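You operate a simulated robot arm through the tools that you are given. There is no shell and no other tool.

You are at the controls of a simulated robot arm. One attempt, no reset.

## Task
Swap the capped bottle in the blue holder for the empty one and fill that to the mark.
Fine: capped one into the free yellow holder; side tap, no drips; blue holder back at LOAD; white-capped bottle and other controls stay. Where these are worked on the way, their far stop is far enough and under half their travel is too little: blue bottle holder.

It is judged by the outcome, as a careful person would: the job done as asked, and still so three seconds after it is handed in. It fails if anything else is knocked over, pushed out of place, dropped, spilled or broken.

## Robot
A 6-joint arm with a three-finger gripper, fixed in place. Base frame: the origin is on the floor under the middle of its stand, x ahead of it, y to its left, z up; the work surface is at about z = 0.8. Lengths are in m, angles in degrees, forces in N, time in s.
It reaches about 1.213 m from its shoulder. Its first joint turns from -166.0 to 166.0 degrees. Payload 4.89 kg.
The tool frame sits at the grasp point between the pads (the TCP): z along the fingers, y along the line on which they close. The tips reach 0.03 m beyond it. The gripper opens to 0.164 m; its body begins 0.125 m behind the TCP.
Orientation is that of the tool frame in the base frame, as [roll, pitch, yaw] about the fixed x, y, z axes, in that order (R = Rz(yaw) Ry(pitch) Rx(roll)). With the fingers straight down and closing along the base's y, the tool's x points along the base's -x, its y along +y and its z along -z.

## Interface
- The arm moves only by the tool nudge_tool. Its argument "commands" is a list of rows, each an object (a shift or turn left out is 0, a gripper value left out holds the last) with "xyz": the shift along the base's x, y, z in units of 20 mm (1.0 is 20 mm), a list of three; "rot": the turn, a rotation vector about the base's x, y, z in units of 6 degrees (1.0 is 6 degrees), a list of three. In form: [{"xyz": [tx, ty, tz], "rot": [rx, ry, rz]}, ...]. A call has 1 to 20 rows; each row shifts and turns the commanded pose from where the row before left it. "gripper" is the opening in per cent of the stroke, from 0 (shut) to 100 (fully open), set as the call begins (left out, the last holds). A call with a number of a shift or a turn outside -1 to 1 is refused whole. A row lasts 0.2 s, in which the tool goes at most 0.05 m and 8.6 degrees; a call with a longer step from one row to the next is refused whole, and so is a gripper value outside its range. Where a pose cannot be reached the arm comes as near as it can. A force on the tool above 60 N (or 10 N above the force at the start of the call, whichever is more), or a blocked arm, ends the call early, and 0.2 s more pass. Each finger travels about 0.108 m/s and halts on what it meets, pressing with about 35 N; the grip force reading is that of the motor and also rises with nothing between the fingers. The clock runs only during rows and for 0.2 s after the last one: add rows that do not move to give the fingers time. It gives the time, the measured TCP pose, the force on the tool (base axes), the opening and the grip force at its end, in the units of the frame above (readings bear some noise), with the torque about the TCP (base axes, N m) and any sound that the robot's microphone picked up.
- Cameras (640 x 400 px; columns grow to the right, rows downward): "scene" is fixed at [0.2258, -0.4985, 1.604]; the picture's right is [0.30, -0.96, 0.00], its down [-0.64, -0.20, -0.74] and it looks along [0.71, 0.22, -0.67] (base axes); focal length 308 px, centre (320, 200). "wrist" rides on the gripper at [0.076, -0.002, -0.152] in the tool frame; the picture's right is [0.02, 1.00, 0.00], its down [-0.88, 0.02, -0.47] and it looks along [-0.47, 0.01, 0.88] (tool axes); focal length 247 px, centre (320, 200).
- camera(camera): a new picture of that camera. It takes no simulated time.
- lift_body(by): moves the trunk up (or, below 0, down) by that many m; the arm rides with it, the base frame stays. It gives what a move gives, with no picture.
- pixel_to_xyz(camera, pixels): for up to 12 pixels [column, row] of the newest picture of that camera ("zoom" is the newest enlarged one), the place [x, y, z] in the base frame of the surface seen there, good to about 0.003 m, but the place of the scene camera against the robot may be out by one fixed shift of up to 0.025 m in any direction. It takes no simulated time.
- enlarge(camera, box): a new picture of the part [left, top, right, bottom] of that camera's present view, enlarged. It takes no simulated time.
- hand_in(): hands the job in; it is judged then, once.

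Unless the task says otherwise, let go and move clear before handing in.

The tools are called after "Emit:" as name(argument=value, ...) on one line, values as JSON. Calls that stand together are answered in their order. nudge_tool: Moves the arm, as the interface text tells. Its arguments: {"type":"object","properties":{"commands":{"type":"array","items":{"type":"object","properties":{"xyz":{"type":"array","items":{"type":"number"}},"rot":{"type":"array","items":{"type":"number"}}}}},"gripper":{"type":"number"}},"required":["commands"]} The other tools are called the same way: lift_body (by) moves the trunk up or down; camera (camera) takes a picture; pixel_to_xyz (camera, pixels) gives the place of the surface under pixels of a picture; enlarge (camera, box) takes an enlarged picture of a part of a camera's view; hand_in () hands the job in.

At the start:

```text
time_s: 0.0
tool_pos: [0.6331, -0.1807, 1.2778]
tcp_rot: [180.0, 0.0, 180.0]
ft_force: [0.7, -1.0, 0.2]
ft_torque: [-0.01, 0.0, 0.03]
opening: 0.1643
finger_force: 0.1
trunk travel left (down, up): [-0.175, 0.215]
```

scene: 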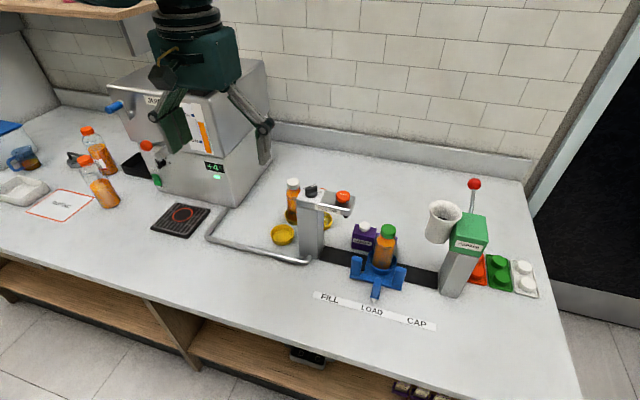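
wrist: 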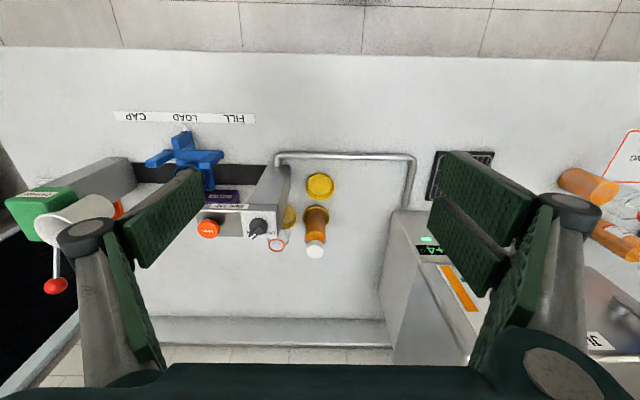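

The pictures show the blue holder at about LOAD (scene 378,275) with a green-capped bottle, a filling post near (312,225), and yellow holders near (283,234) and (325,220). I'll enlarge the views to understand the scene.

Emit:
enlarge(camera="scene", box=[260, 160, 420, 260])

Emit:
enlarge(camera="scene", box=[300, 200, 460, 340])

Emit:
enlarge(camera="wrist", box=[100, 100, 420, 300])

Emit:
enlarge(camera="scene", box=[0, 80, 260, 240])

```text
4.00 times, centred on (340, 210) of scene
```

zoom: 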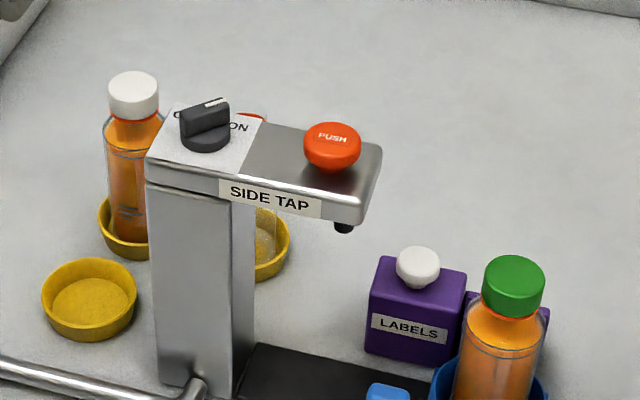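

```text
2.86 times, centred on (380, 270) of scene
```

zoom: 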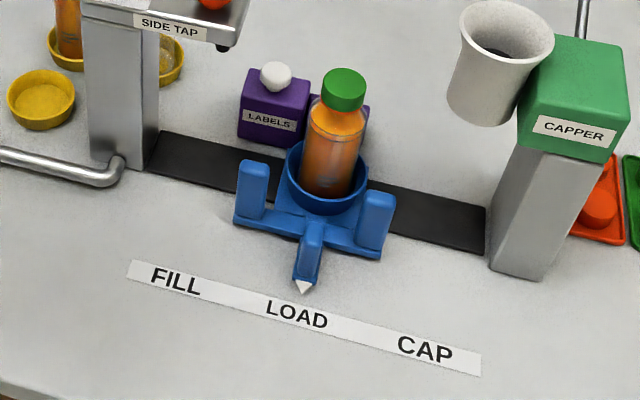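

```text
2.00 times, centred on (260, 200) of wrist
```

zoom: 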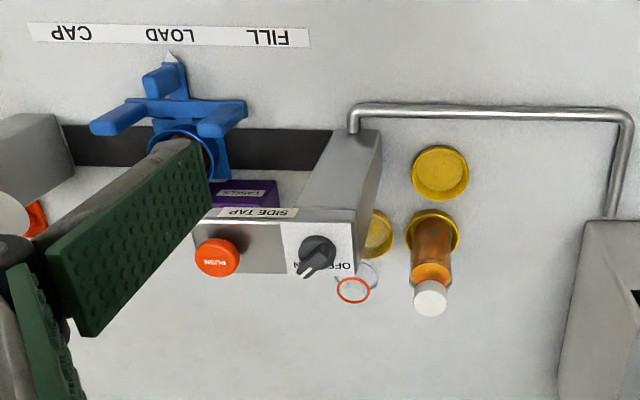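

```text
2.46 times, centred on (130, 160) of scene
```

zoom: 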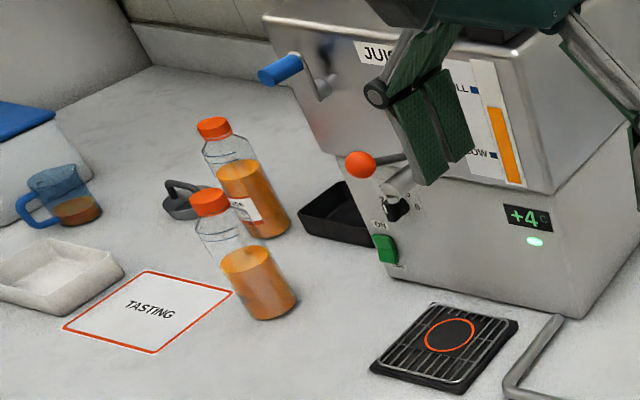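

The free yellow holder is at zoom (88,300), the empty open bottle stands behind the tap post, and the capped bottle (green cap) is in the blue holder at LOAD. I'll measure places in both cameras to find the fixed offset.

Emit:
pixel_to_xyz(camera="wrist", pixels=[[320, 185], [315, 250], [289, 217], [277, 245], [208, 228], [258, 227], [186, 130], [234, 118], [300, 215], [155, 163], [220, 160], [200, 190]])

Emit:
pixel_to_xyz(camera="scene", pixels=[[282, 235], [293, 181], [327, 221], [325, 190], [343, 196], [312, 191], [376, 300], [328, 297], [388, 230], [358, 265], [397, 275], [364, 227]])

Emit:
enlarge(camera="wrist", box=[180, 160, 340, 260])

```text
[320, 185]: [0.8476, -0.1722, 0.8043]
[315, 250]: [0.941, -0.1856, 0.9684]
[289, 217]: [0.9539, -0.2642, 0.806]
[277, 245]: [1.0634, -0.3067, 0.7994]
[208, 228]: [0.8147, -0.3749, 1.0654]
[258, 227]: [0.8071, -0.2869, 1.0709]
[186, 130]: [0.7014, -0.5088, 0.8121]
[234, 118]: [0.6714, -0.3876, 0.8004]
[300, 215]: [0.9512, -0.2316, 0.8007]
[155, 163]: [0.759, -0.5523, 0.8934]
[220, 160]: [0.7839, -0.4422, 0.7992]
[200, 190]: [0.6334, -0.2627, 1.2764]
```

```text
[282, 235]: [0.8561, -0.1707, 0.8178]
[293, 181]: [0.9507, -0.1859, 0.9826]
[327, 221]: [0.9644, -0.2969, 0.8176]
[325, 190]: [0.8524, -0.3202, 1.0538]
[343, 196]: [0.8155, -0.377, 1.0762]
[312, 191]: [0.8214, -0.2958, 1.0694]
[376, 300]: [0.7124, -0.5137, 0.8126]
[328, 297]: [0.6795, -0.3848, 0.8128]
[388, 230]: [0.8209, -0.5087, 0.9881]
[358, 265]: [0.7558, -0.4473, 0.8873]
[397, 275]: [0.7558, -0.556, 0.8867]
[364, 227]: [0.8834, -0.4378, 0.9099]
```

```text
4.00 times, centred on (260, 210) of wrist
```

zoom: 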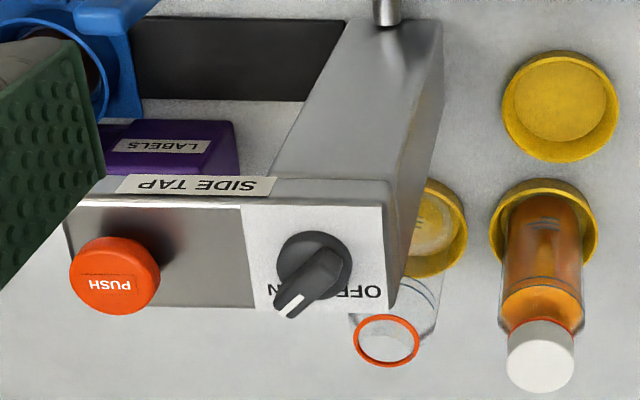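

The scene camera reads about (+0.010, 0, +0.013) off from the wrist one; the knob at wrist zoom (310,265) seems to point between ON and OFF, nearer ON. I'll move over the tap to read the knob and look at the bottles.

Emit:
nudge_tool(commands=[{"xyz": [0, -1, 0]}, {"xyz": [0, -1, 0]}, {"xyz": [0, -1, 0]}, {"xyz": [0, -1, -0.5]}, {"xyz": [0, -1, -1]}, {"xyz": [0, -0.5, -1]}])

Emit:
camera(camera="wrist")

Emit:
enlarge(camera="wrist", box=[220, 150, 420, 275])

```text
time_s: 1.4
tool_pos: [0.6324, -0.2878, 1.2259]
tcp_rot: [180.0, 0.0, -179.9]
ft_force: [-1.2, 0.5, 0.4]
ft_torque: [-0.11, -0.05, 0.0]
opening: 0.1639
finger_force: 0.0
trunk travel left (down, up): [-0.175, 0.215]
```

```text
taken
```

wrist: 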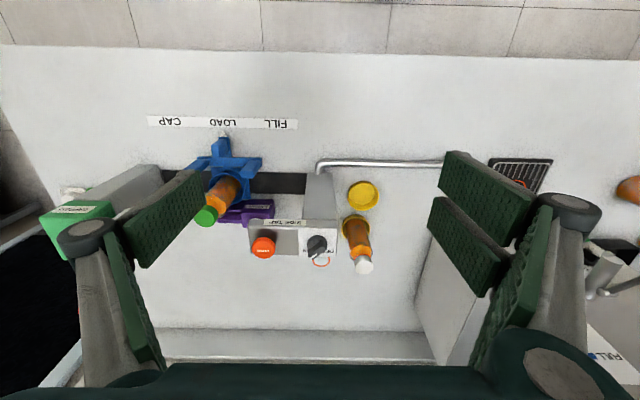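

```text
3.20 times, centred on (320, 212) of wrist
```

zoom: 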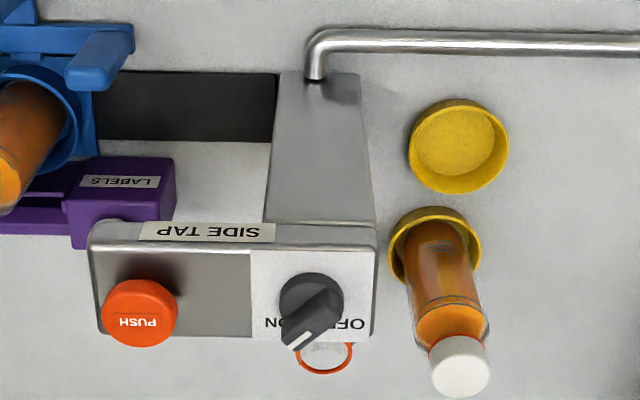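

The knob's white tip at zoom (298,340) points down-left toward the ON label. I'll measure points on the knob and labels for certainty, plus bottle geometry.

Emit:
enlarge(camera="wrist", box=[280, 220, 344, 260])

Emit:
enlarge(camera="scene", box=[286, 170, 366, 220])

```text
10.00 times, centred on (312, 240) of wrist
```

zoom: 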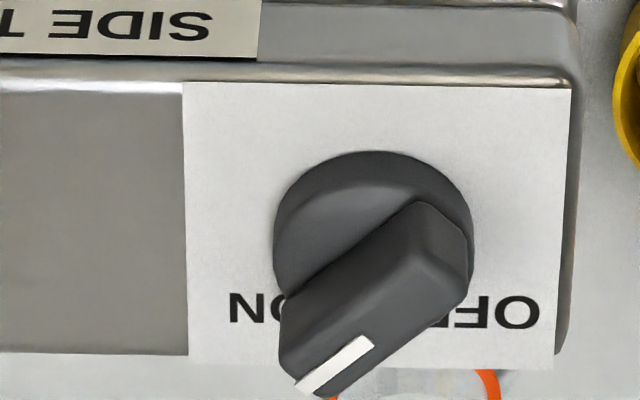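

```text
8.00 times, centred on (326, 195) of scene
```

zoom: 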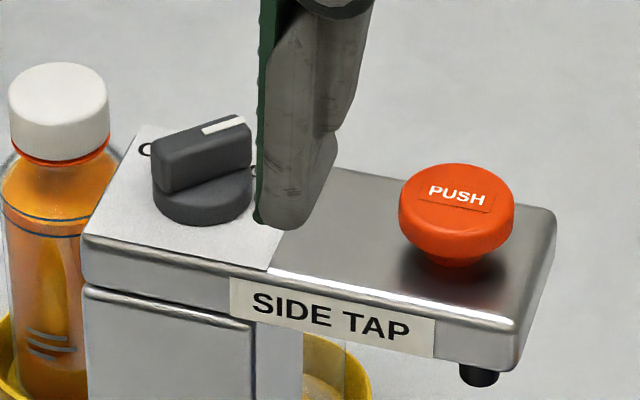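

The knob bar's white end lies toward ON (wrist zoom 335,365 vs. label ON at 245,308), so the tap seems already switched on. I'll look at the gripper's size in the scene view and measure bottle points.

Emit:
camera(camera="scene")

Emit:
enlarge(camera="wrist", box=[150, 130, 310, 230])

Emit:
pixel_to_xyz(camera="wrist", pixels=[[363, 265], [206, 215], [263, 247], [313, 245], [363, 195], [224, 137], [222, 145], [199, 162], [250, 162], [330, 222], [251, 222], [335, 254]])

```text
taken
```

scene: 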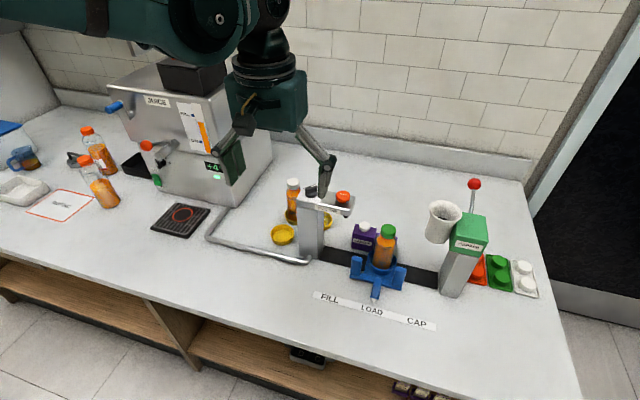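

```text
4.00 times, centred on (230, 180) of wrist
```

zoom: 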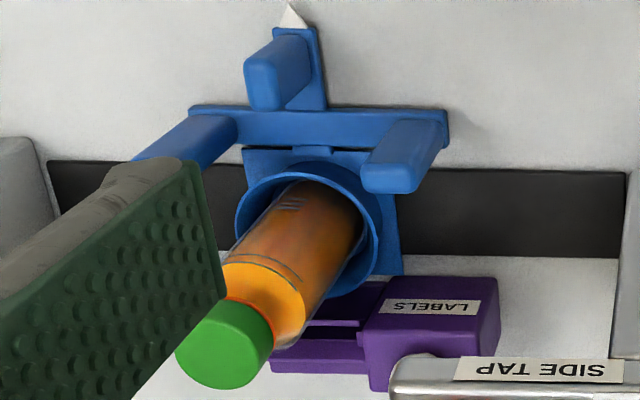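

```text
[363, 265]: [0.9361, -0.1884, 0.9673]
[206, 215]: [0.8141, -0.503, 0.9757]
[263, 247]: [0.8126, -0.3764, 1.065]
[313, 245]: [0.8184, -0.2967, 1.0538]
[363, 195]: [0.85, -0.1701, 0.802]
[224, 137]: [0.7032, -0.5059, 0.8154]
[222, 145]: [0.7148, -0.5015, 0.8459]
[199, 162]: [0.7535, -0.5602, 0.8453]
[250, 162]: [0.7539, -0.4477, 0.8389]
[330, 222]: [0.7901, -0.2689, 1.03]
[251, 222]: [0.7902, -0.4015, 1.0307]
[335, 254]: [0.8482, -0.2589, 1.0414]
```

The palm is about 0.125 m wide and the fingers form a compact group roughly 0.065 m wide. I'll now move in front of the blue holder to view the green-capped bottle and the holder closely.

Emit:
nudge_tool(commands=[{"xyz": [0, -1, 0]}, {"xyz": [0, -1, 0]}, {"xyz": [0, -1, 0]}, {"xyz": [0, -1, 0]}, {"xyz": [0, -1, 0]}, {"xyz": [0, -1, 0]}, {"xyz": [0.5, -1, -0.5]}, {"xyz": [0.5, -1, -0.5]}, {"xyz": [1, -1, -0.8]}, {"xyz": [1, -1, -1]}, {"xyz": [1, -0.86, -1]}, {"xyz": [0, 0, 0]}])

Emit:
camera(camera="wrist")

Emit:
camera(camera="scene")

```text
time_s: 4.0
tool_pos: [0.7145, -0.5076, 1.1498]
tcp_rot: [180.0, 0.0, -180.0]
ft_force: [0.5, -0.8, -1.0]
ft_torque: [0.11, 0.11, 0.05]
opening: 0.1639
finger_force: 0.0
trunk travel left (down, up): [-0.175, 0.215]
```

```text
taken
```

wrist: 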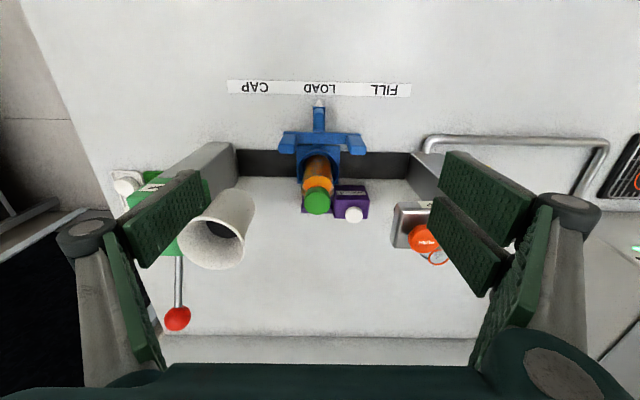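

```text
taken
```

scene: 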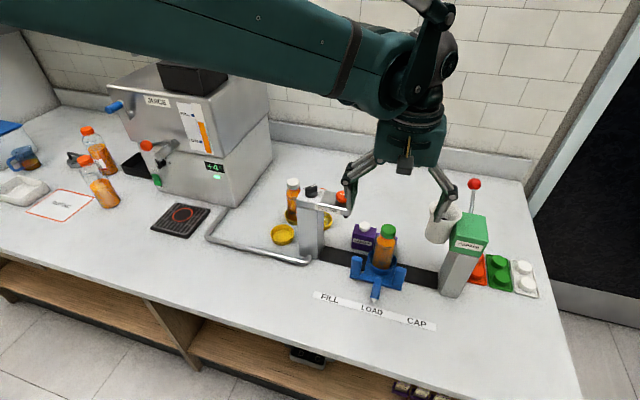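

The green cap sits at wrist (317,201), with posts at (288,142) and (357,142), and the labels box at (351,205). I'll enlarge and measure.

Emit:
enlarge(camera="wrist", box=[260, 80, 420, 230])

Emit:
pixel_to_xyz(camera="wrist", pixels=[[317, 205], [306, 205], [329, 205], [317, 192], [318, 213], [288, 142], [357, 143], [319, 118], [319, 101], [353, 214], [345, 196], [302, 170]])

```text
2.67 times, centred on (340, 155) of wrist
```

zoom: 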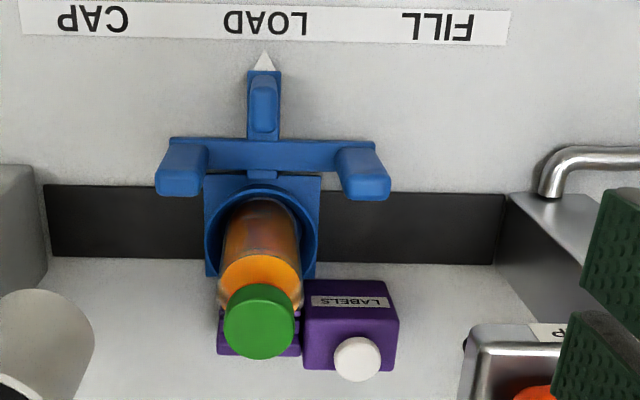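

```text
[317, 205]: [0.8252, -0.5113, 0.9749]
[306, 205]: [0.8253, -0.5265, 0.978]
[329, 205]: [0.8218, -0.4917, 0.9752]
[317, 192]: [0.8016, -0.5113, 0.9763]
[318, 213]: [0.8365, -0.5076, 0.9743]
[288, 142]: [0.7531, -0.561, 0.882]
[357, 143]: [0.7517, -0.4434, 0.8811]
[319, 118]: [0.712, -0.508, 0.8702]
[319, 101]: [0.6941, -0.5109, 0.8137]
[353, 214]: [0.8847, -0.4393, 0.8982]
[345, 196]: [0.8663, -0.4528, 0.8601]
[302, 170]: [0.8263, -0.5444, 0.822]
```

The cap top centre comes out near (0.819,-0.509,0.975), front/side posts top at about 0.87/0.88, labels box front about x=0.86. I'll check the capper funnel's extent and the cup rim before descending.

Emit:
pixel_to_xyz(camera="wrist", pixels=[[254, 200], [246, 245], [240, 192], [220, 190], [298, 160], [338, 160], [318, 148], [335, 188], [368, 190], [350, 188], [402, 245], [396, 215]])

Emit:
enlarge(camera="scene", box=[340, 215, 420, 305])

Emit:
nudge_tool(commands=[{"xyz": [0, 0, 0]}, {"xyz": [0, 0, 0]}], gripper=58)

Emit:
camera(camera="wrist")

```text
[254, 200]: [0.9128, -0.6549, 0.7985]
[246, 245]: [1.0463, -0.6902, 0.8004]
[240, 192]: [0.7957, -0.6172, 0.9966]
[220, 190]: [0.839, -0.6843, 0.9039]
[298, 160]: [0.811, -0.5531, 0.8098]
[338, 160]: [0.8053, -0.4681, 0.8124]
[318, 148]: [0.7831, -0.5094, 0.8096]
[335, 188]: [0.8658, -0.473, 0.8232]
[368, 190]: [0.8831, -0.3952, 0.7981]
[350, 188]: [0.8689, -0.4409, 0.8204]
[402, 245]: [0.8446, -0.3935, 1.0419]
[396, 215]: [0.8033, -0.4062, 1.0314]
```

```text
4.44 times, centred on (380, 260) of scene
```

zoom: 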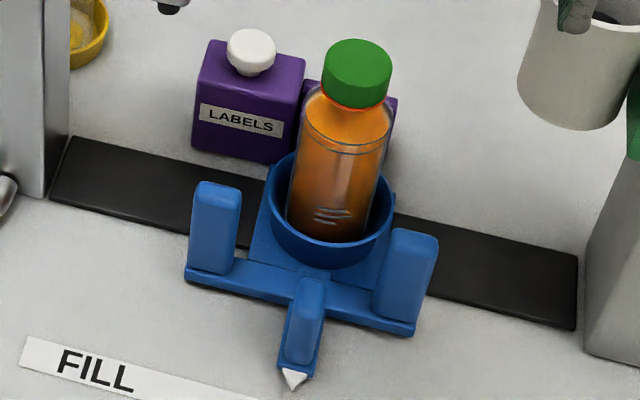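

```text
time_s: 4.6
tool_pos: [0.7132, -0.5082, 1.151]
tcp_rot: [179.9, 0.0, -180.0]
ft_force: [-0.4, 0.3, 0.7]
ft_torque: [-0.02, 0.0, 0.02]
opening: 0.0952
finger_force: 0.0
trunk travel left (down, up): [-0.175, 0.215]
```

```text
taken
```

wrist: 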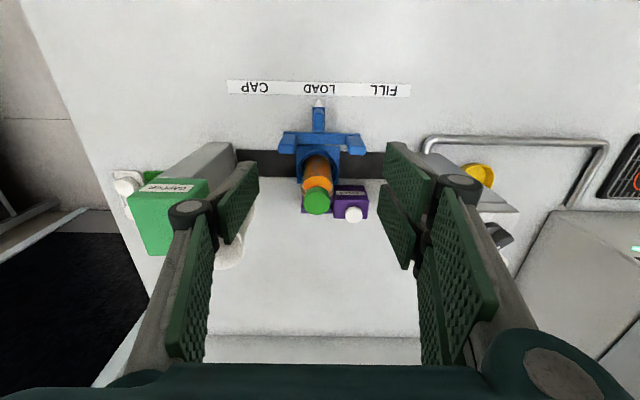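

The bottle body is about 0.065 m wide (scene zoom 290–390), so the 0.095 m opening straddles it with margin; the funnel at y≈-0.617 is clear. I'll move over the bottle and check before descending.

Emit:
nudge_tool(commands=[{"xyz": [0.87, 0, -0.4]}, {"xyz": [0.87, 0, -0.4]}, {"xyz": [0.87, 0, -0.4]}, {"xyz": [0.87, 0, -0.4]}, {"xyz": [0.87, -0.03, -0.4]}, {"xyz": [0.85, -0.03, -0.4]}, {"xyz": [0, 0, 0]}])

Emit:
camera(camera="wrist")

Emit:
enlarge(camera="wrist", box=[220, 60, 420, 185])

Emit:
camera(camera="scene")

```text
time_s: 6.2
tool_pos: [0.8174, -0.5079, 1.1025]
tcp_rot: [180.0, 0.0, -180.0]
ft_force: [-0.3, 0.0, -0.7]
ft_torque: [0.02, 0.04, 0.02]
opening: 0.095
finger_force: 0.1
trunk travel left (down, up): [-0.175, 0.215]
```

```text
taken
```

wrist: 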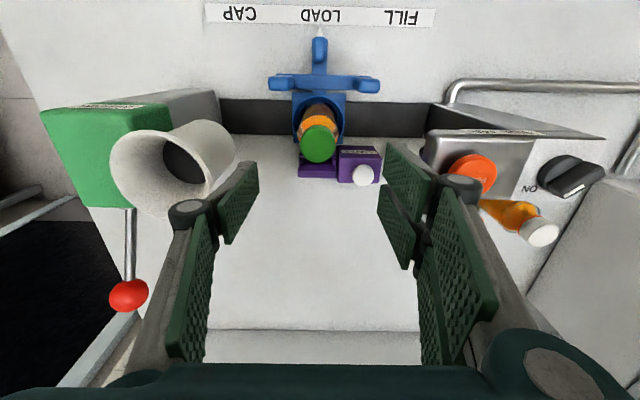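

```text
3.20 times, centred on (320, 122) of wrist
```

zoom: 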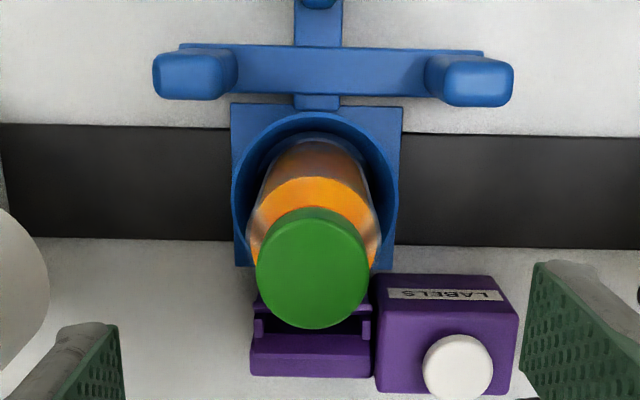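

```text
taken
```

scene: 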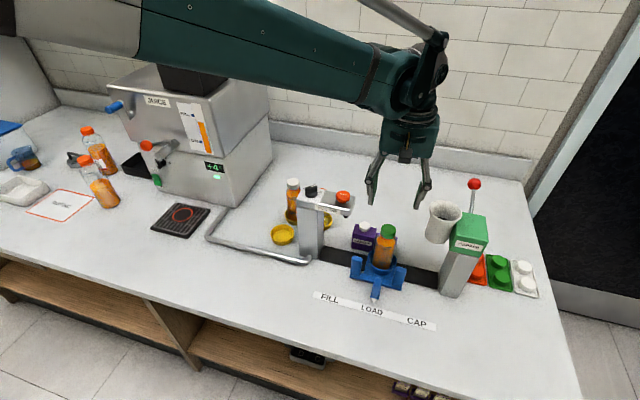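

The cap circle centre (zoom 313,268) gives the bottle axis at (0.818,-0.511), matching the tool. I'll measure the labels box front edge since the right-hand fingers will pass near it.

Emit:
pixel_to_xyz(camera="wrist", pixels=[[340, 146], [357, 147], [375, 148], [340, 155], [357, 155], [378, 160], [362, 175], [317, 144], [300, 145], [335, 145], [372, 81], [295, 112]])

Emit:
pixel_to_xyz(camera="scene", pixels=[[352, 229], [360, 233], [372, 236], [356, 225], [364, 226], [386, 232]])

```text
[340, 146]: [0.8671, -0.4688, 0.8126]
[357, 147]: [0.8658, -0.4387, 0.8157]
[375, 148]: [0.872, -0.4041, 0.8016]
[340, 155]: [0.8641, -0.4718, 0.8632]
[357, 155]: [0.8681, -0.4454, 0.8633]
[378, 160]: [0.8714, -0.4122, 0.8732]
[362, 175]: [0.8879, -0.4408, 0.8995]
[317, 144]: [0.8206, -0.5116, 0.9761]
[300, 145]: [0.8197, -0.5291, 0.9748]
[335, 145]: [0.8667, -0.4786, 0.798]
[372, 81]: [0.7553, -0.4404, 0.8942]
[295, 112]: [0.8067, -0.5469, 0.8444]
```

```text
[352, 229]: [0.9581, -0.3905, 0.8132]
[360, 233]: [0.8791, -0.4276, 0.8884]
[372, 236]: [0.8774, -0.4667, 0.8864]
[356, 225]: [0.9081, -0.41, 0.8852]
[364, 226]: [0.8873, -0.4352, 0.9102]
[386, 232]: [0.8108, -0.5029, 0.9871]
```

The labels box front is at x≈0.866, top z≈0.873, and fingers stay within x≤0.85, so it's clear. I'll descend around the bottle to z≈0.905.

Emit:
nudge_tool(commands=[{"xyz": [0, -0.1, -0.99]}, {"xyz": [0, 0, -0.99]}, {"xyz": [0, 0, -0.99]}, {"xyz": [0, 0, -0.99]}, {"xyz": [0, 0, -0.99]}, {"xyz": [0, 0, -0.99]}, {"xyz": [0, 0, -0.99]}, {"xyz": [0, 0, -0.99]}, {"xyz": [0, 0, -0.99]}, {"xyz": [0, 0, -0.99]}, {"xyz": [0, 0, 0]}])

Emit:
camera(camera="wrist")

Emit:
enlarge(camera="scene", box=[320, 160, 460, 310])

```text
time_s: 8.6
tool_pos: [0.8184, -0.509, 0.904]
tcp_rot: [-180.0, 0.0, 180.0]
ft_force: [1.0, -0.4, 0.0]
ft_torque: [0.02, 0.03, -0.02]
opening: 0.095
finger_force: 0.1
trunk travel left (down, up): [-0.175, 0.215]
```

```text
taken
```

wrist: 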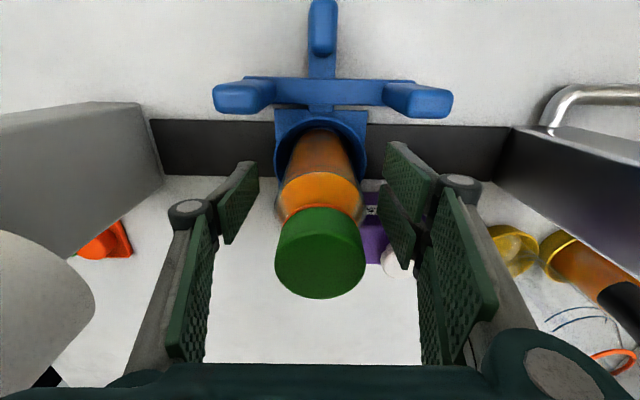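

```text
2.67 times, centred on (390, 235) of scene
```

zoom: 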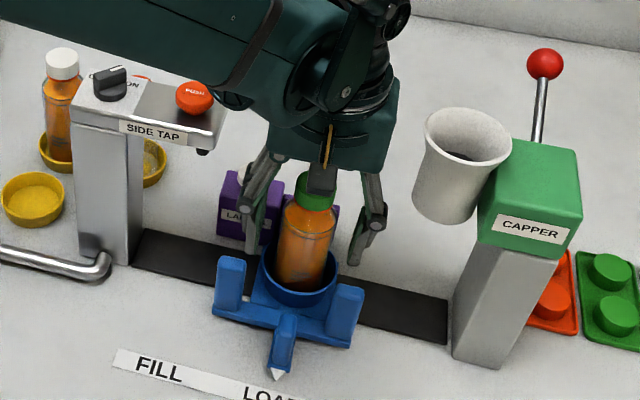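

The fingers straddle the bottle evenly (wrist: bottle 277–365 between pads 240 and 390). Closing the gripper now.

Emit:
nudge_tool(commands=[{"xyz": [0, 0, 0]}, {"xyz": [0, 0, 0]}, {"xyz": [0, 0, 0]}, {"xyz": [0, 0, 0]}], gripper=15)

Emit:
camera(camera="wrist")

```text
time_s: 9.6
tool_pos: [0.8184, -0.5095, 0.9044]
tcp_rot: [-180.0, 0.0, 180.0]
ft_force: [-0.4, 0.1, -0.3]
ft_torque: [0.0, -0.02, 0.0]
opening: 0.0537
finger_force: 34.9
trunk travel left (down, up): [-0.175, 0.215]
```

```text
taken
```

wrist: 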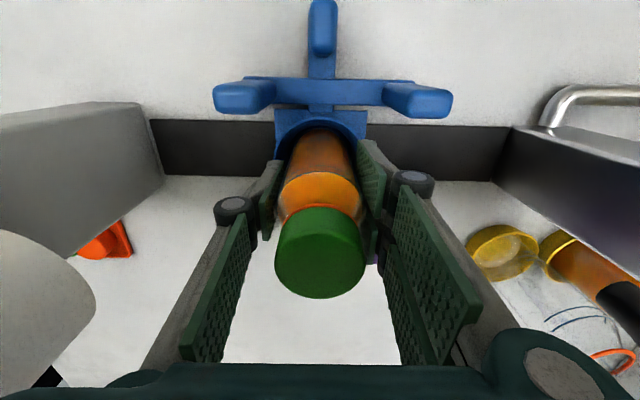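

The grip holds at 0.0537 m with 34.9 N. I'll lift the bottle straight up, clear of the tap's height.

Emit:
nudge_tool(commands=[{"xyz": [0, 0, 0.3]}, {"xyz": [0, 0, 0.6]}, {"xyz": [0, 0, 0.9]}, {"xyz": [0, 0, 1]}, {"xyz": [0, 0, 1]}, {"xyz": [0, 0, 1]}, {"xyz": [0, 0, 1]}, {"xyz": [0, 0, 1]}, {"xyz": [0, 0, 1]}, {"xyz": [0, 0, 1]}, {"xyz": [0, 0, 1]}, {"xyz": [0, 0, 1]}, {"xyz": [0, 0, 1]}, {"xyz": [0, 0, 1]}, {"xyz": [0, 0, 1]}, {"xyz": [0, 0, 1]}, {"xyz": [0, 0, 1]}, {"xyz": [0, 0, 0.5]}, {"xyz": [0, 0, 0]}])

Emit:
camera(camera="wrist")

Emit:
camera(camera="scene")

```text
time_s: 13.6
tool_pos: [0.8164, -0.5099, 1.2315]
tcp_rot: [180.0, -0.1, 180.0]
ft_force: [-0.3, 0.5, 0.0]
ft_torque: [-0.05, -0.01, 0.0]
opening: 0.0541
finger_force: 35.0
trunk travel left (down, up): [-0.175, 0.215]
```

```text
taken
```

wrist: 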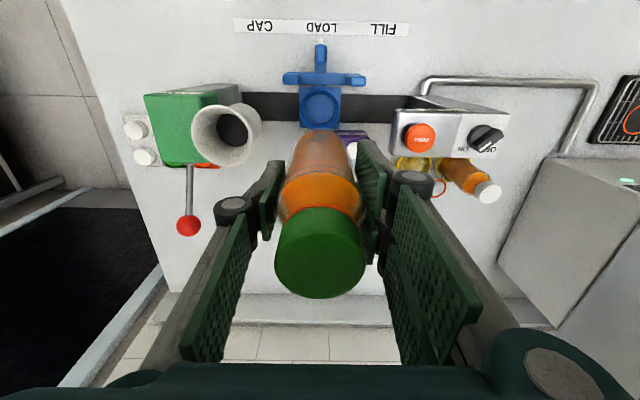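

```text
taken
```

scene: 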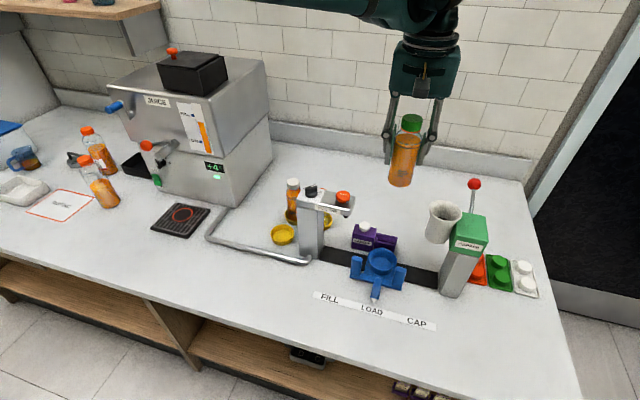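

The bottle is up and the blue cup is empty at wrist (320,107). I'll measure the cup's floor/rim, the bottle's lower edge, and the free yellow holder.

Emit:
pixel_to_xyz(camera="scene", pixels=[[400, 183], [411, 120], [402, 160], [381, 265], [381, 278], [283, 235], [283, 244], [270, 234], [295, 233], [379, 252]])

Emit:
enlarge(camera="scene", box=[340, 100, 480, 200])

Emit:
pixel_to_xyz(camera="wrist", pixels=[[320, 107], [304, 107], [336, 107], [320, 92], [320, 122], [421, 138], [489, 191], [440, 186], [319, 42]])

Emit:
enlarge(camera="wrist", box=[270, 20, 370, 140])

```text
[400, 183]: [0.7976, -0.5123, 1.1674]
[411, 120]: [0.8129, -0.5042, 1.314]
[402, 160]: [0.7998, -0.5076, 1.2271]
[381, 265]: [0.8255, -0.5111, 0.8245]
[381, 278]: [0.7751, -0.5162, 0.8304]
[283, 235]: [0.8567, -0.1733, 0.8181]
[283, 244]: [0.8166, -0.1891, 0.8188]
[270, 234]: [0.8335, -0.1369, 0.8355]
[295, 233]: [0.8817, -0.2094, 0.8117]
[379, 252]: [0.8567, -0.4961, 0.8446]
```

```text
4.00 times, centred on (410, 150) of scene
```

zoom: 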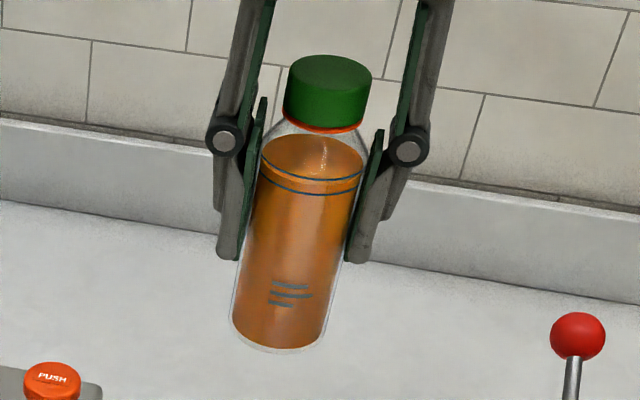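

```text
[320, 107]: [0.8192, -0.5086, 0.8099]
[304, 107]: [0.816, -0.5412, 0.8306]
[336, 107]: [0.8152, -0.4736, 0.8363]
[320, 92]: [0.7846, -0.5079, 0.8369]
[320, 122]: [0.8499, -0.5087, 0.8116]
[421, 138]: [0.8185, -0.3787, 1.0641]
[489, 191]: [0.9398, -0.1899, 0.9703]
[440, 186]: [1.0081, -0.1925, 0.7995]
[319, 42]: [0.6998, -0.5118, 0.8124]
```

```text
3.33 times, centred on (320, 80) of wrist
```

zoom: 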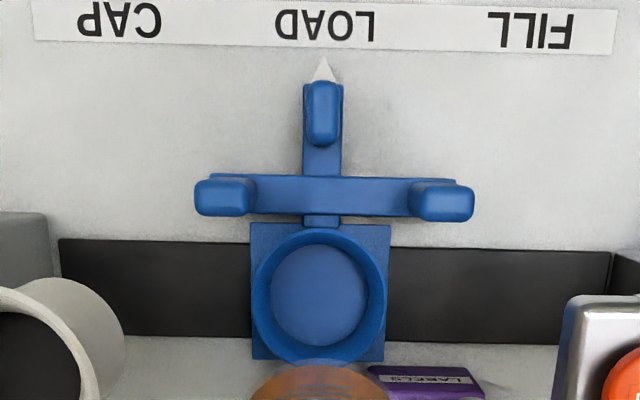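

The blue cup floor is at z≈0.81 with centre (0.818,-0.509), so the bottle's bottom is about 0.094 m below the TCP and currently clears the tap. I'll check the juice machine's near side, then carry the bottle over the tap.

Emit:
pixel_to_xyz(camera="scene", pixels=[[262, 90], [268, 150], [215, 205], [240, 170], [209, 235], [222, 75]])

Emit:
nudge_tool(commands=[{"xyz": [0.1, 0.5, 0]}, {"xyz": [0.1, 0.9, 0]}, {"xyz": [0.1, 1, 0]}, {"xyz": [0.1, 1, 0]}, {"xyz": [0.1, 1, 0]}, {"xyz": [0.1, 1, 0]}, {"xyz": [0.1, 1, 0]}, {"xyz": [0.1, 1, 0]}, {"xyz": [0.1, 1, 0]}, {"xyz": [0.1, 1, 0]}, {"xyz": [0.1, 1, 0]}, {"xyz": [0.1, 1, 0]}, {"xyz": [0.1, 1, 0]}, {"xyz": [0.1, 1, 0]}, {"xyz": [0.1, 1, 0]}, {"xyz": [0.1, 1, 0]}, {"xyz": [0, 1, 0]}, {"xyz": [0, 0.55, 0]}, {"xyz": [0, 0, 0]}])

Emit:
camera(camera="wrist")

Emit:
camera(camera="scene")

```text
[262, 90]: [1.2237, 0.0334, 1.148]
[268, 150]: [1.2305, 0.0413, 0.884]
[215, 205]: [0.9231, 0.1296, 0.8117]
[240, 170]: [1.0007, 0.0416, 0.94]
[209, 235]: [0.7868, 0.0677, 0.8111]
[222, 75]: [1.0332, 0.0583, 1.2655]
```

```text
time_s: 17.6
tool_pos: [0.848, -0.17, 1.2311]
tcp_rot: [-180.0, -0.1, -179.9]
ft_force: [-0.3, 1.0, 0.8]
ft_torque: [-0.01, -0.02, -0.02]
opening: 0.054
finger_force: 34.9
trunk travel left (down, up): [-0.175, 0.215]
```

```text
taken
```

wrist: 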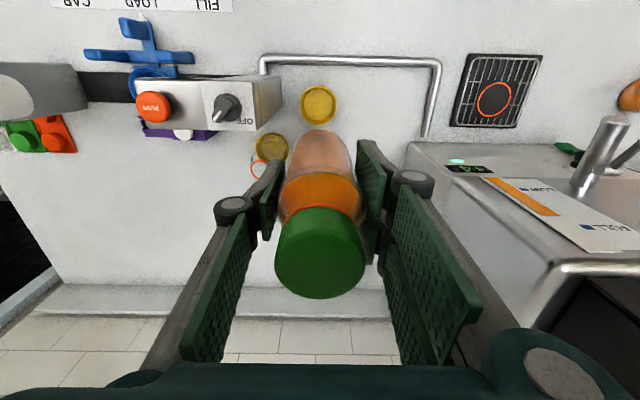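

```text
taken
```

scene: 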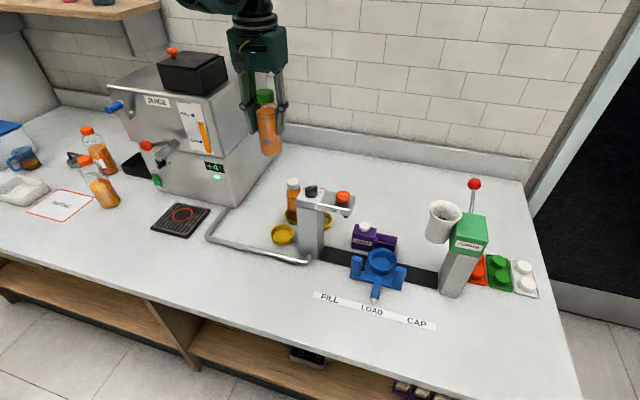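

The free yellow holder appears at wrist (319,104), just beyond the held bottle. I'll enlarge and measure its centre precisely.

Emit:
enlarge(camera="wrist", box=[240, 60, 400, 160])

Emit:
pixel_to_xyz(camera="wrist", pixels=[[319, 104], [303, 104], [335, 104], [319, 87], [319, 121], [319, 92], [319, 115], [271, 146], [260, 169]])

```text
4.00 times, centred on (320, 110) of wrist
```

zoom: 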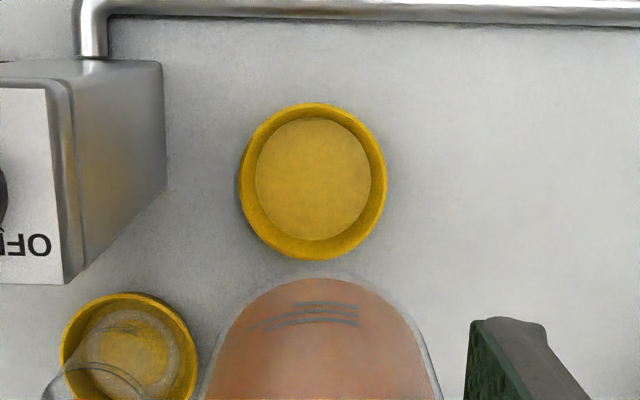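

```text
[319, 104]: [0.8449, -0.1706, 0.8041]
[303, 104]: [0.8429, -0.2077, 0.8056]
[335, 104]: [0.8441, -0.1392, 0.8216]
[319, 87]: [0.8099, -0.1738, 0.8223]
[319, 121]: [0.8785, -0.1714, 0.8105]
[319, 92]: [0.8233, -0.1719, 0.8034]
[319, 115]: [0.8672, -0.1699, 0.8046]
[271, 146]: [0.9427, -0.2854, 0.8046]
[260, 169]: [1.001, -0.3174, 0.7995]
```

Floor centre of the free holder comes to about (0.847,-0.172,0.804), rim 0.822; the bottle is centred in the tool. I'll descend to just above the final height and check.

Emit:
nudge_tool(commands=[{"xyz": [-0.05, -0.1, -0.5]}, {"xyz": [0, 0, -1]}, {"xyz": [0, 0, -1]}, {"xyz": [0, 0, -1]}, {"xyz": [0, 0, -1]}, {"xyz": [0, 0, -1]}, {"xyz": [0, 0, -1]}, {"xyz": [0, 0, -1]}, {"xyz": [0, 0, -1]}, {"xyz": [0, 0, -1]}, {"xyz": [0, 0, -1]}, {"xyz": [0, 0, -1]}, {"xyz": [0, 0, -1]}, {"xyz": [0, 0, -1]}, {"xyz": [0, 0, -0.8]}, {"xyz": [0, 0, 0]}])

Emit:
camera(camera="wrist")

Emit:
enlarge(camera="scene", box=[230, 120, 390, 270])

```text
time_s: 21.0
tool_pos: [0.8488, -0.1725, 0.945]
tcp_rot: [180.0, 0.1, 180.0]
ft_force: [0.9, 0.1, -0.1]
ft_torque: [0.01, 0.04, -0.02]
opening: 0.054
finger_force: 35.2
trunk travel left (down, up): [-0.175, 0.215]
```

```text
taken
```

wrist: 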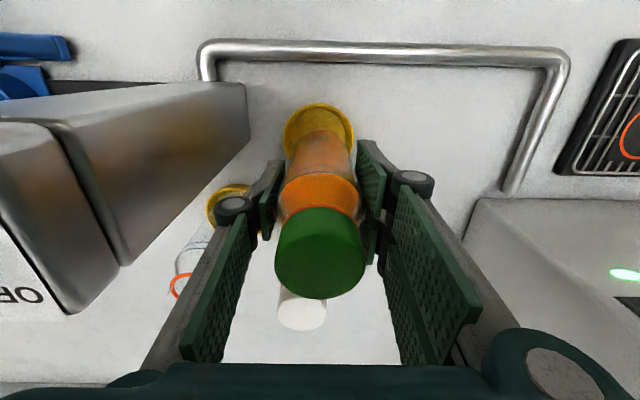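

```text
2.67 times, centred on (310, 195) of scene
```

zoom: 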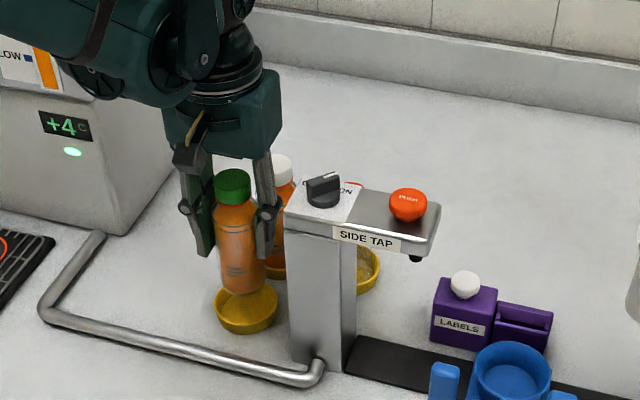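

The bottle bottom is centred over the cup (wrist cup 283–355, bottle 288–352). I'll lower the last 45 mm, slowing at the end.

Emit:
nudge_tool(commands=[{"xyz": [-0.05, 0, -0.5]}, {"xyz": [0, 0, -0.5]}, {"xyz": [0, 0, -0.5]}, {"xyz": [0, 0, -0.4]}, {"xyz": [0, 0, -0.2]}, {"xyz": [0, 0, 0]}])

Emit:
enlarge(camera="scene", box=[250, 170, 350, 260])

Emit:
camera(camera="wrist")

```text
time_s: 22.4
tool_pos: [0.8468, -0.1754, 0.9031]
tcp_rot: [-179.9, 0.0, 180.0]
ft_force: [0.7, -0.3, -0.7]
ft_torque: [0.01, 0.0, 0.0]
opening: 0.0542
finger_force: 35.0
trunk travel left (down, up): [-0.175, 0.215]
```

```text
4.44 times, centred on (300, 215) of scene
```

zoom: 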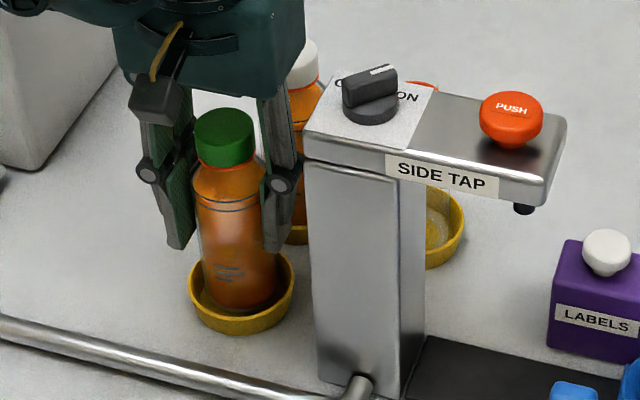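

```text
taken
```

wrist: 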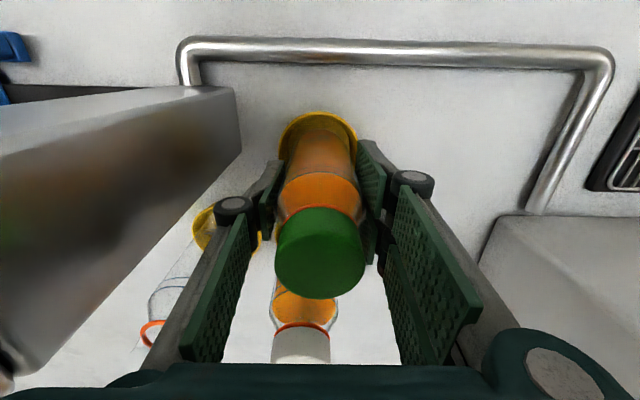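

The bottle is inside the cup with no contact force yet. I'll lower in 2 mm steps until it touches the floor.

Emit:
nudge_tool(commands=[{"xyz": [0, 0.05, -0.1]}, {"xyz": [0, 0, -0.1]}, {"xyz": [0, 0, 0]}])

Emit:
nudge_tool(commands=[{"xyz": [0, 0, -0.08]}, {"xyz": [0, 0, 0]}])

```text
time_s: 23.2
tool_pos: [0.8471, -0.1721, 0.8996]
tcp_rot: [-180.0, 0.0, 179.9]
ft_force: [-11.2, -6.3, 2.5]
ft_torque: [-0.45, 0.88, -0.02]
opening: 0.0539
finger_force: 35.0
trunk travel left (down, up): [-0.175, 0.215]
```

```text
time_s: 23.8
tool_pos: [0.8457, -0.1721, 0.8975]
tcp_rot: [-180.0, 0.0, 180.0]
ft_force: [-14.1, -7.7, 7.8]
ft_torque: [-0.59, 1.09, 0.02]
opening: 0.054
finger_force: 35.3
trunk travel left (down, up): [-0.175, 0.215]
```

The cup wall pushes the bottle toward −x, −y (force -14, -8 N), so the bottle sits a few mm too far +x,+y. I'll raise a little and shift to relieve it.

Emit:
nudge_tool(commands=[{"xyz": [0, 0, 0.15]}, {"xyz": [-0.12, -0.07, 0]}, {"xyz": [0, 0, 0]}])

Emit:
enlarge(camera="wrist", box=[260, 90, 380, 165])

```text
time_s: 24.6
tool_pos: [0.8439, -0.1725, 0.9012]
tcp_rot: [180.0, 0.0, -179.8]
ft_force: [0.0, -0.2, -0.5]
ft_torque: [0.0, -0.04, 0.0]
opening: 0.0541
finger_force: 34.4
trunk travel left (down, up): [-0.175, 0.215]
```

```text
5.33 times, centred on (320, 128) of wrist
```

zoom: 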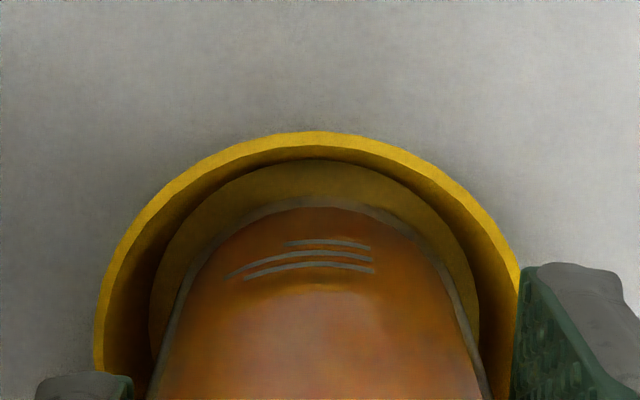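

Force is gone; zoom shows a front gap of about 49 px (~8 mm) while sides are nearly even, so the bottle still sits toward +x. I'll shift 3 mm more toward −x and 1 mm −y, then lower again.

Emit:
nudge_tool(commands=[{"xyz": [-0.15, -0.05, 0]}, {"xyz": [0, 0, 0]}, {"xyz": [0, 0, -0.1]}, {"xyz": [0, 0, -0.05]}, {"xyz": [0, 0, 0]}])

Emit:
enlarge(camera="wrist", box=[260, 90, 380, 165])

```text
time_s: 25.8
tool_pos: [0.8409, -0.1744, 0.8983]
tcp_rot: [180.0, 0.0, 179.9]
ft_force: [2.6, 0.2, 18.2]
ft_torque: [0.12, -0.45, 0.06]
opening: 0.0538
finger_force: 35.4
trunk travel left (down, up): [-0.175, 0.215]
```

```text
5.33 times, centred on (320, 128) of wrist
```

zoom: 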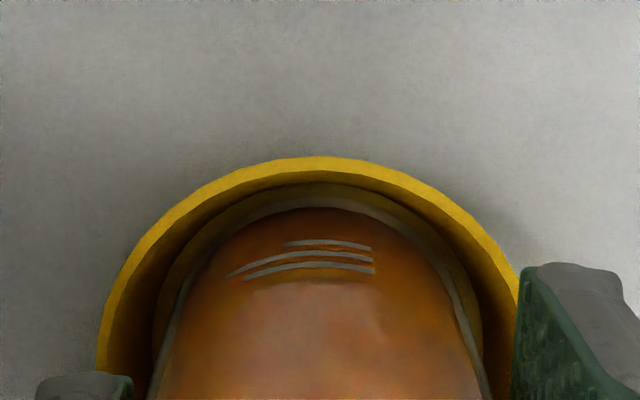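

Vertical force of 18 N shows the bottle is on the cup floor and roughly centred. I'll back off slightly and open the fingers a little.

Emit:
nudge_tool(commands=[{"xyz": [0, 0, 0.04]}, {"xyz": [0, 0, 0]}])

Emit:
nudge_tool(commands=[{"xyz": [0, 0, 0]}, {"xyz": [0, 0, 0]}, {"xyz": [0, 0, 0]}], gripper=46)

Emit:
camera(camera="wrist")

Emit:
enlarge(camera="scene", box=[250, 170, 350, 260])

```text
time_s: 26.4
tool_pos: [0.8411, -0.1746, 0.8976]
tcp_rot: [180.0, 0.0, -180.0]
ft_force: [-2.5, 0.2, 6.5]
ft_torque: [-0.06, 0.06, -0.02]
opening: 0.0538
finger_force: 35.3
trunk travel left (down, up): [-0.175, 0.215]
```

```text
time_s: 27.2
tool_pos: [0.8409, -0.1745, 0.8969]
tcp_rot: [180.0, 0.0, -180.0]
ft_force: [0.1, -1.1, -0.2]
ft_torque: [-0.01, -0.01, 0.01]
opening: 0.0756
finger_force: 0.0
trunk travel left (down, up): [-0.175, 0.215]
```

```text
taken
```

wrist: 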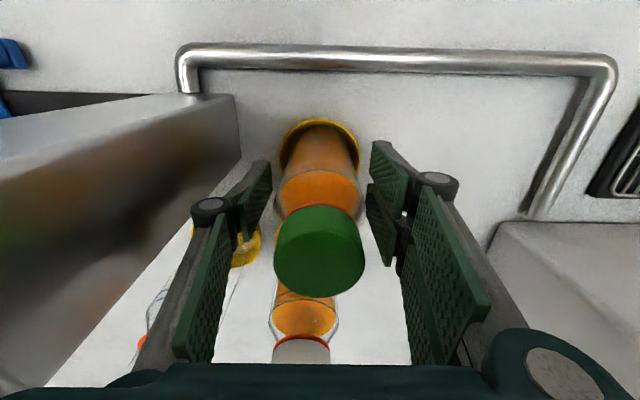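

```text
4.44 times, centred on (300, 215) of scene
```

zoom: 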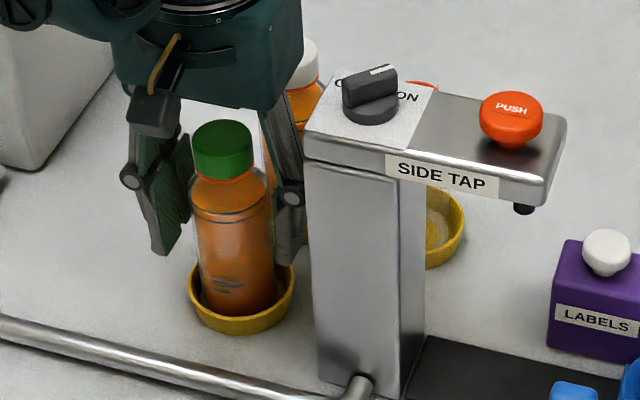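

The bottle stands in the yellow cup, free of the fingers (opening 0.0756 m). I'll rise straight up clear of it.

Emit:
nudge_tool(commands=[{"xyz": [0, 0, 0.5]}, {"xyz": [0, 0, 0.8]}, {"xyz": [0, 0, 1]}, {"xyz": [0, 0, 1]}, {"xyz": [0, 0, 1]}, {"xyz": [0, 0, 1]}, {"xyz": [0, 0, 1]}, {"xyz": [0, 0, 1]}, {"xyz": [0, 0, 1]}, {"xyz": [0, 0, 1]}, {"xyz": [0, 0, 1]}, {"xyz": [0, 0, 1]}, {"xyz": [0, 0, 1]}, {"xyz": [0, 0, 1]}, {"xyz": [0, 0, 1]}, {"xyz": [0, 0, 0]}])

Emit:
camera(camera="wrist")

Emit:
camera(camera="scene")

Emit:
enlarge(camera="wrist", box=[230, 80, 390, 180])

```text
time_s: 30.6
tool_pos: [0.843, -0.1736, 1.1842]
tcp_rot: [180.0, 0.0, -180.0]
ft_force: [-0.3, -0.6, -0.3]
ft_torque: [0.01, -0.01, -0.01]
opening: 0.0756
finger_force: 0.0
trunk travel left (down, up): [-0.175, 0.215]
```

```text
taken
```

wrist: 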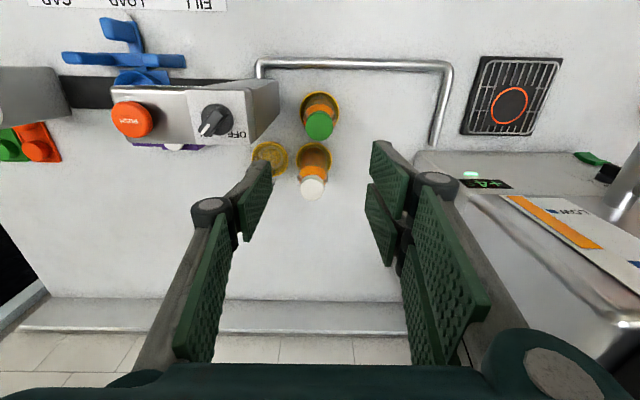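

```text
taken
```

scene: 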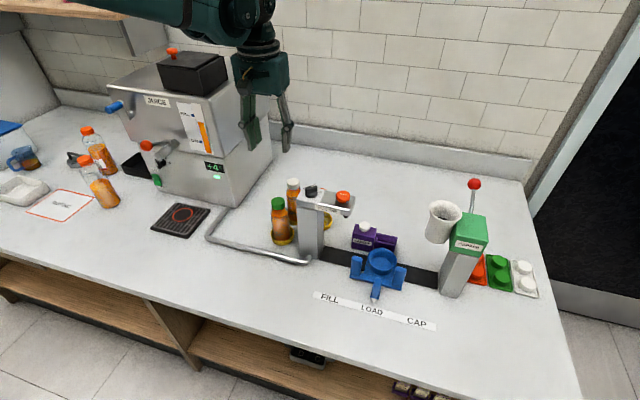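

```text
4.00 times, centred on (310, 130) of wrist
```

zoom: 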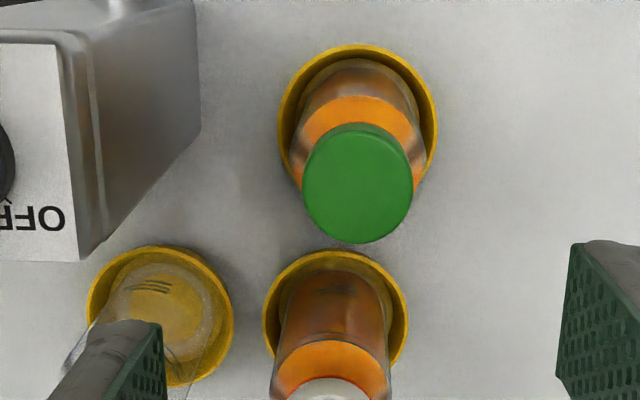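

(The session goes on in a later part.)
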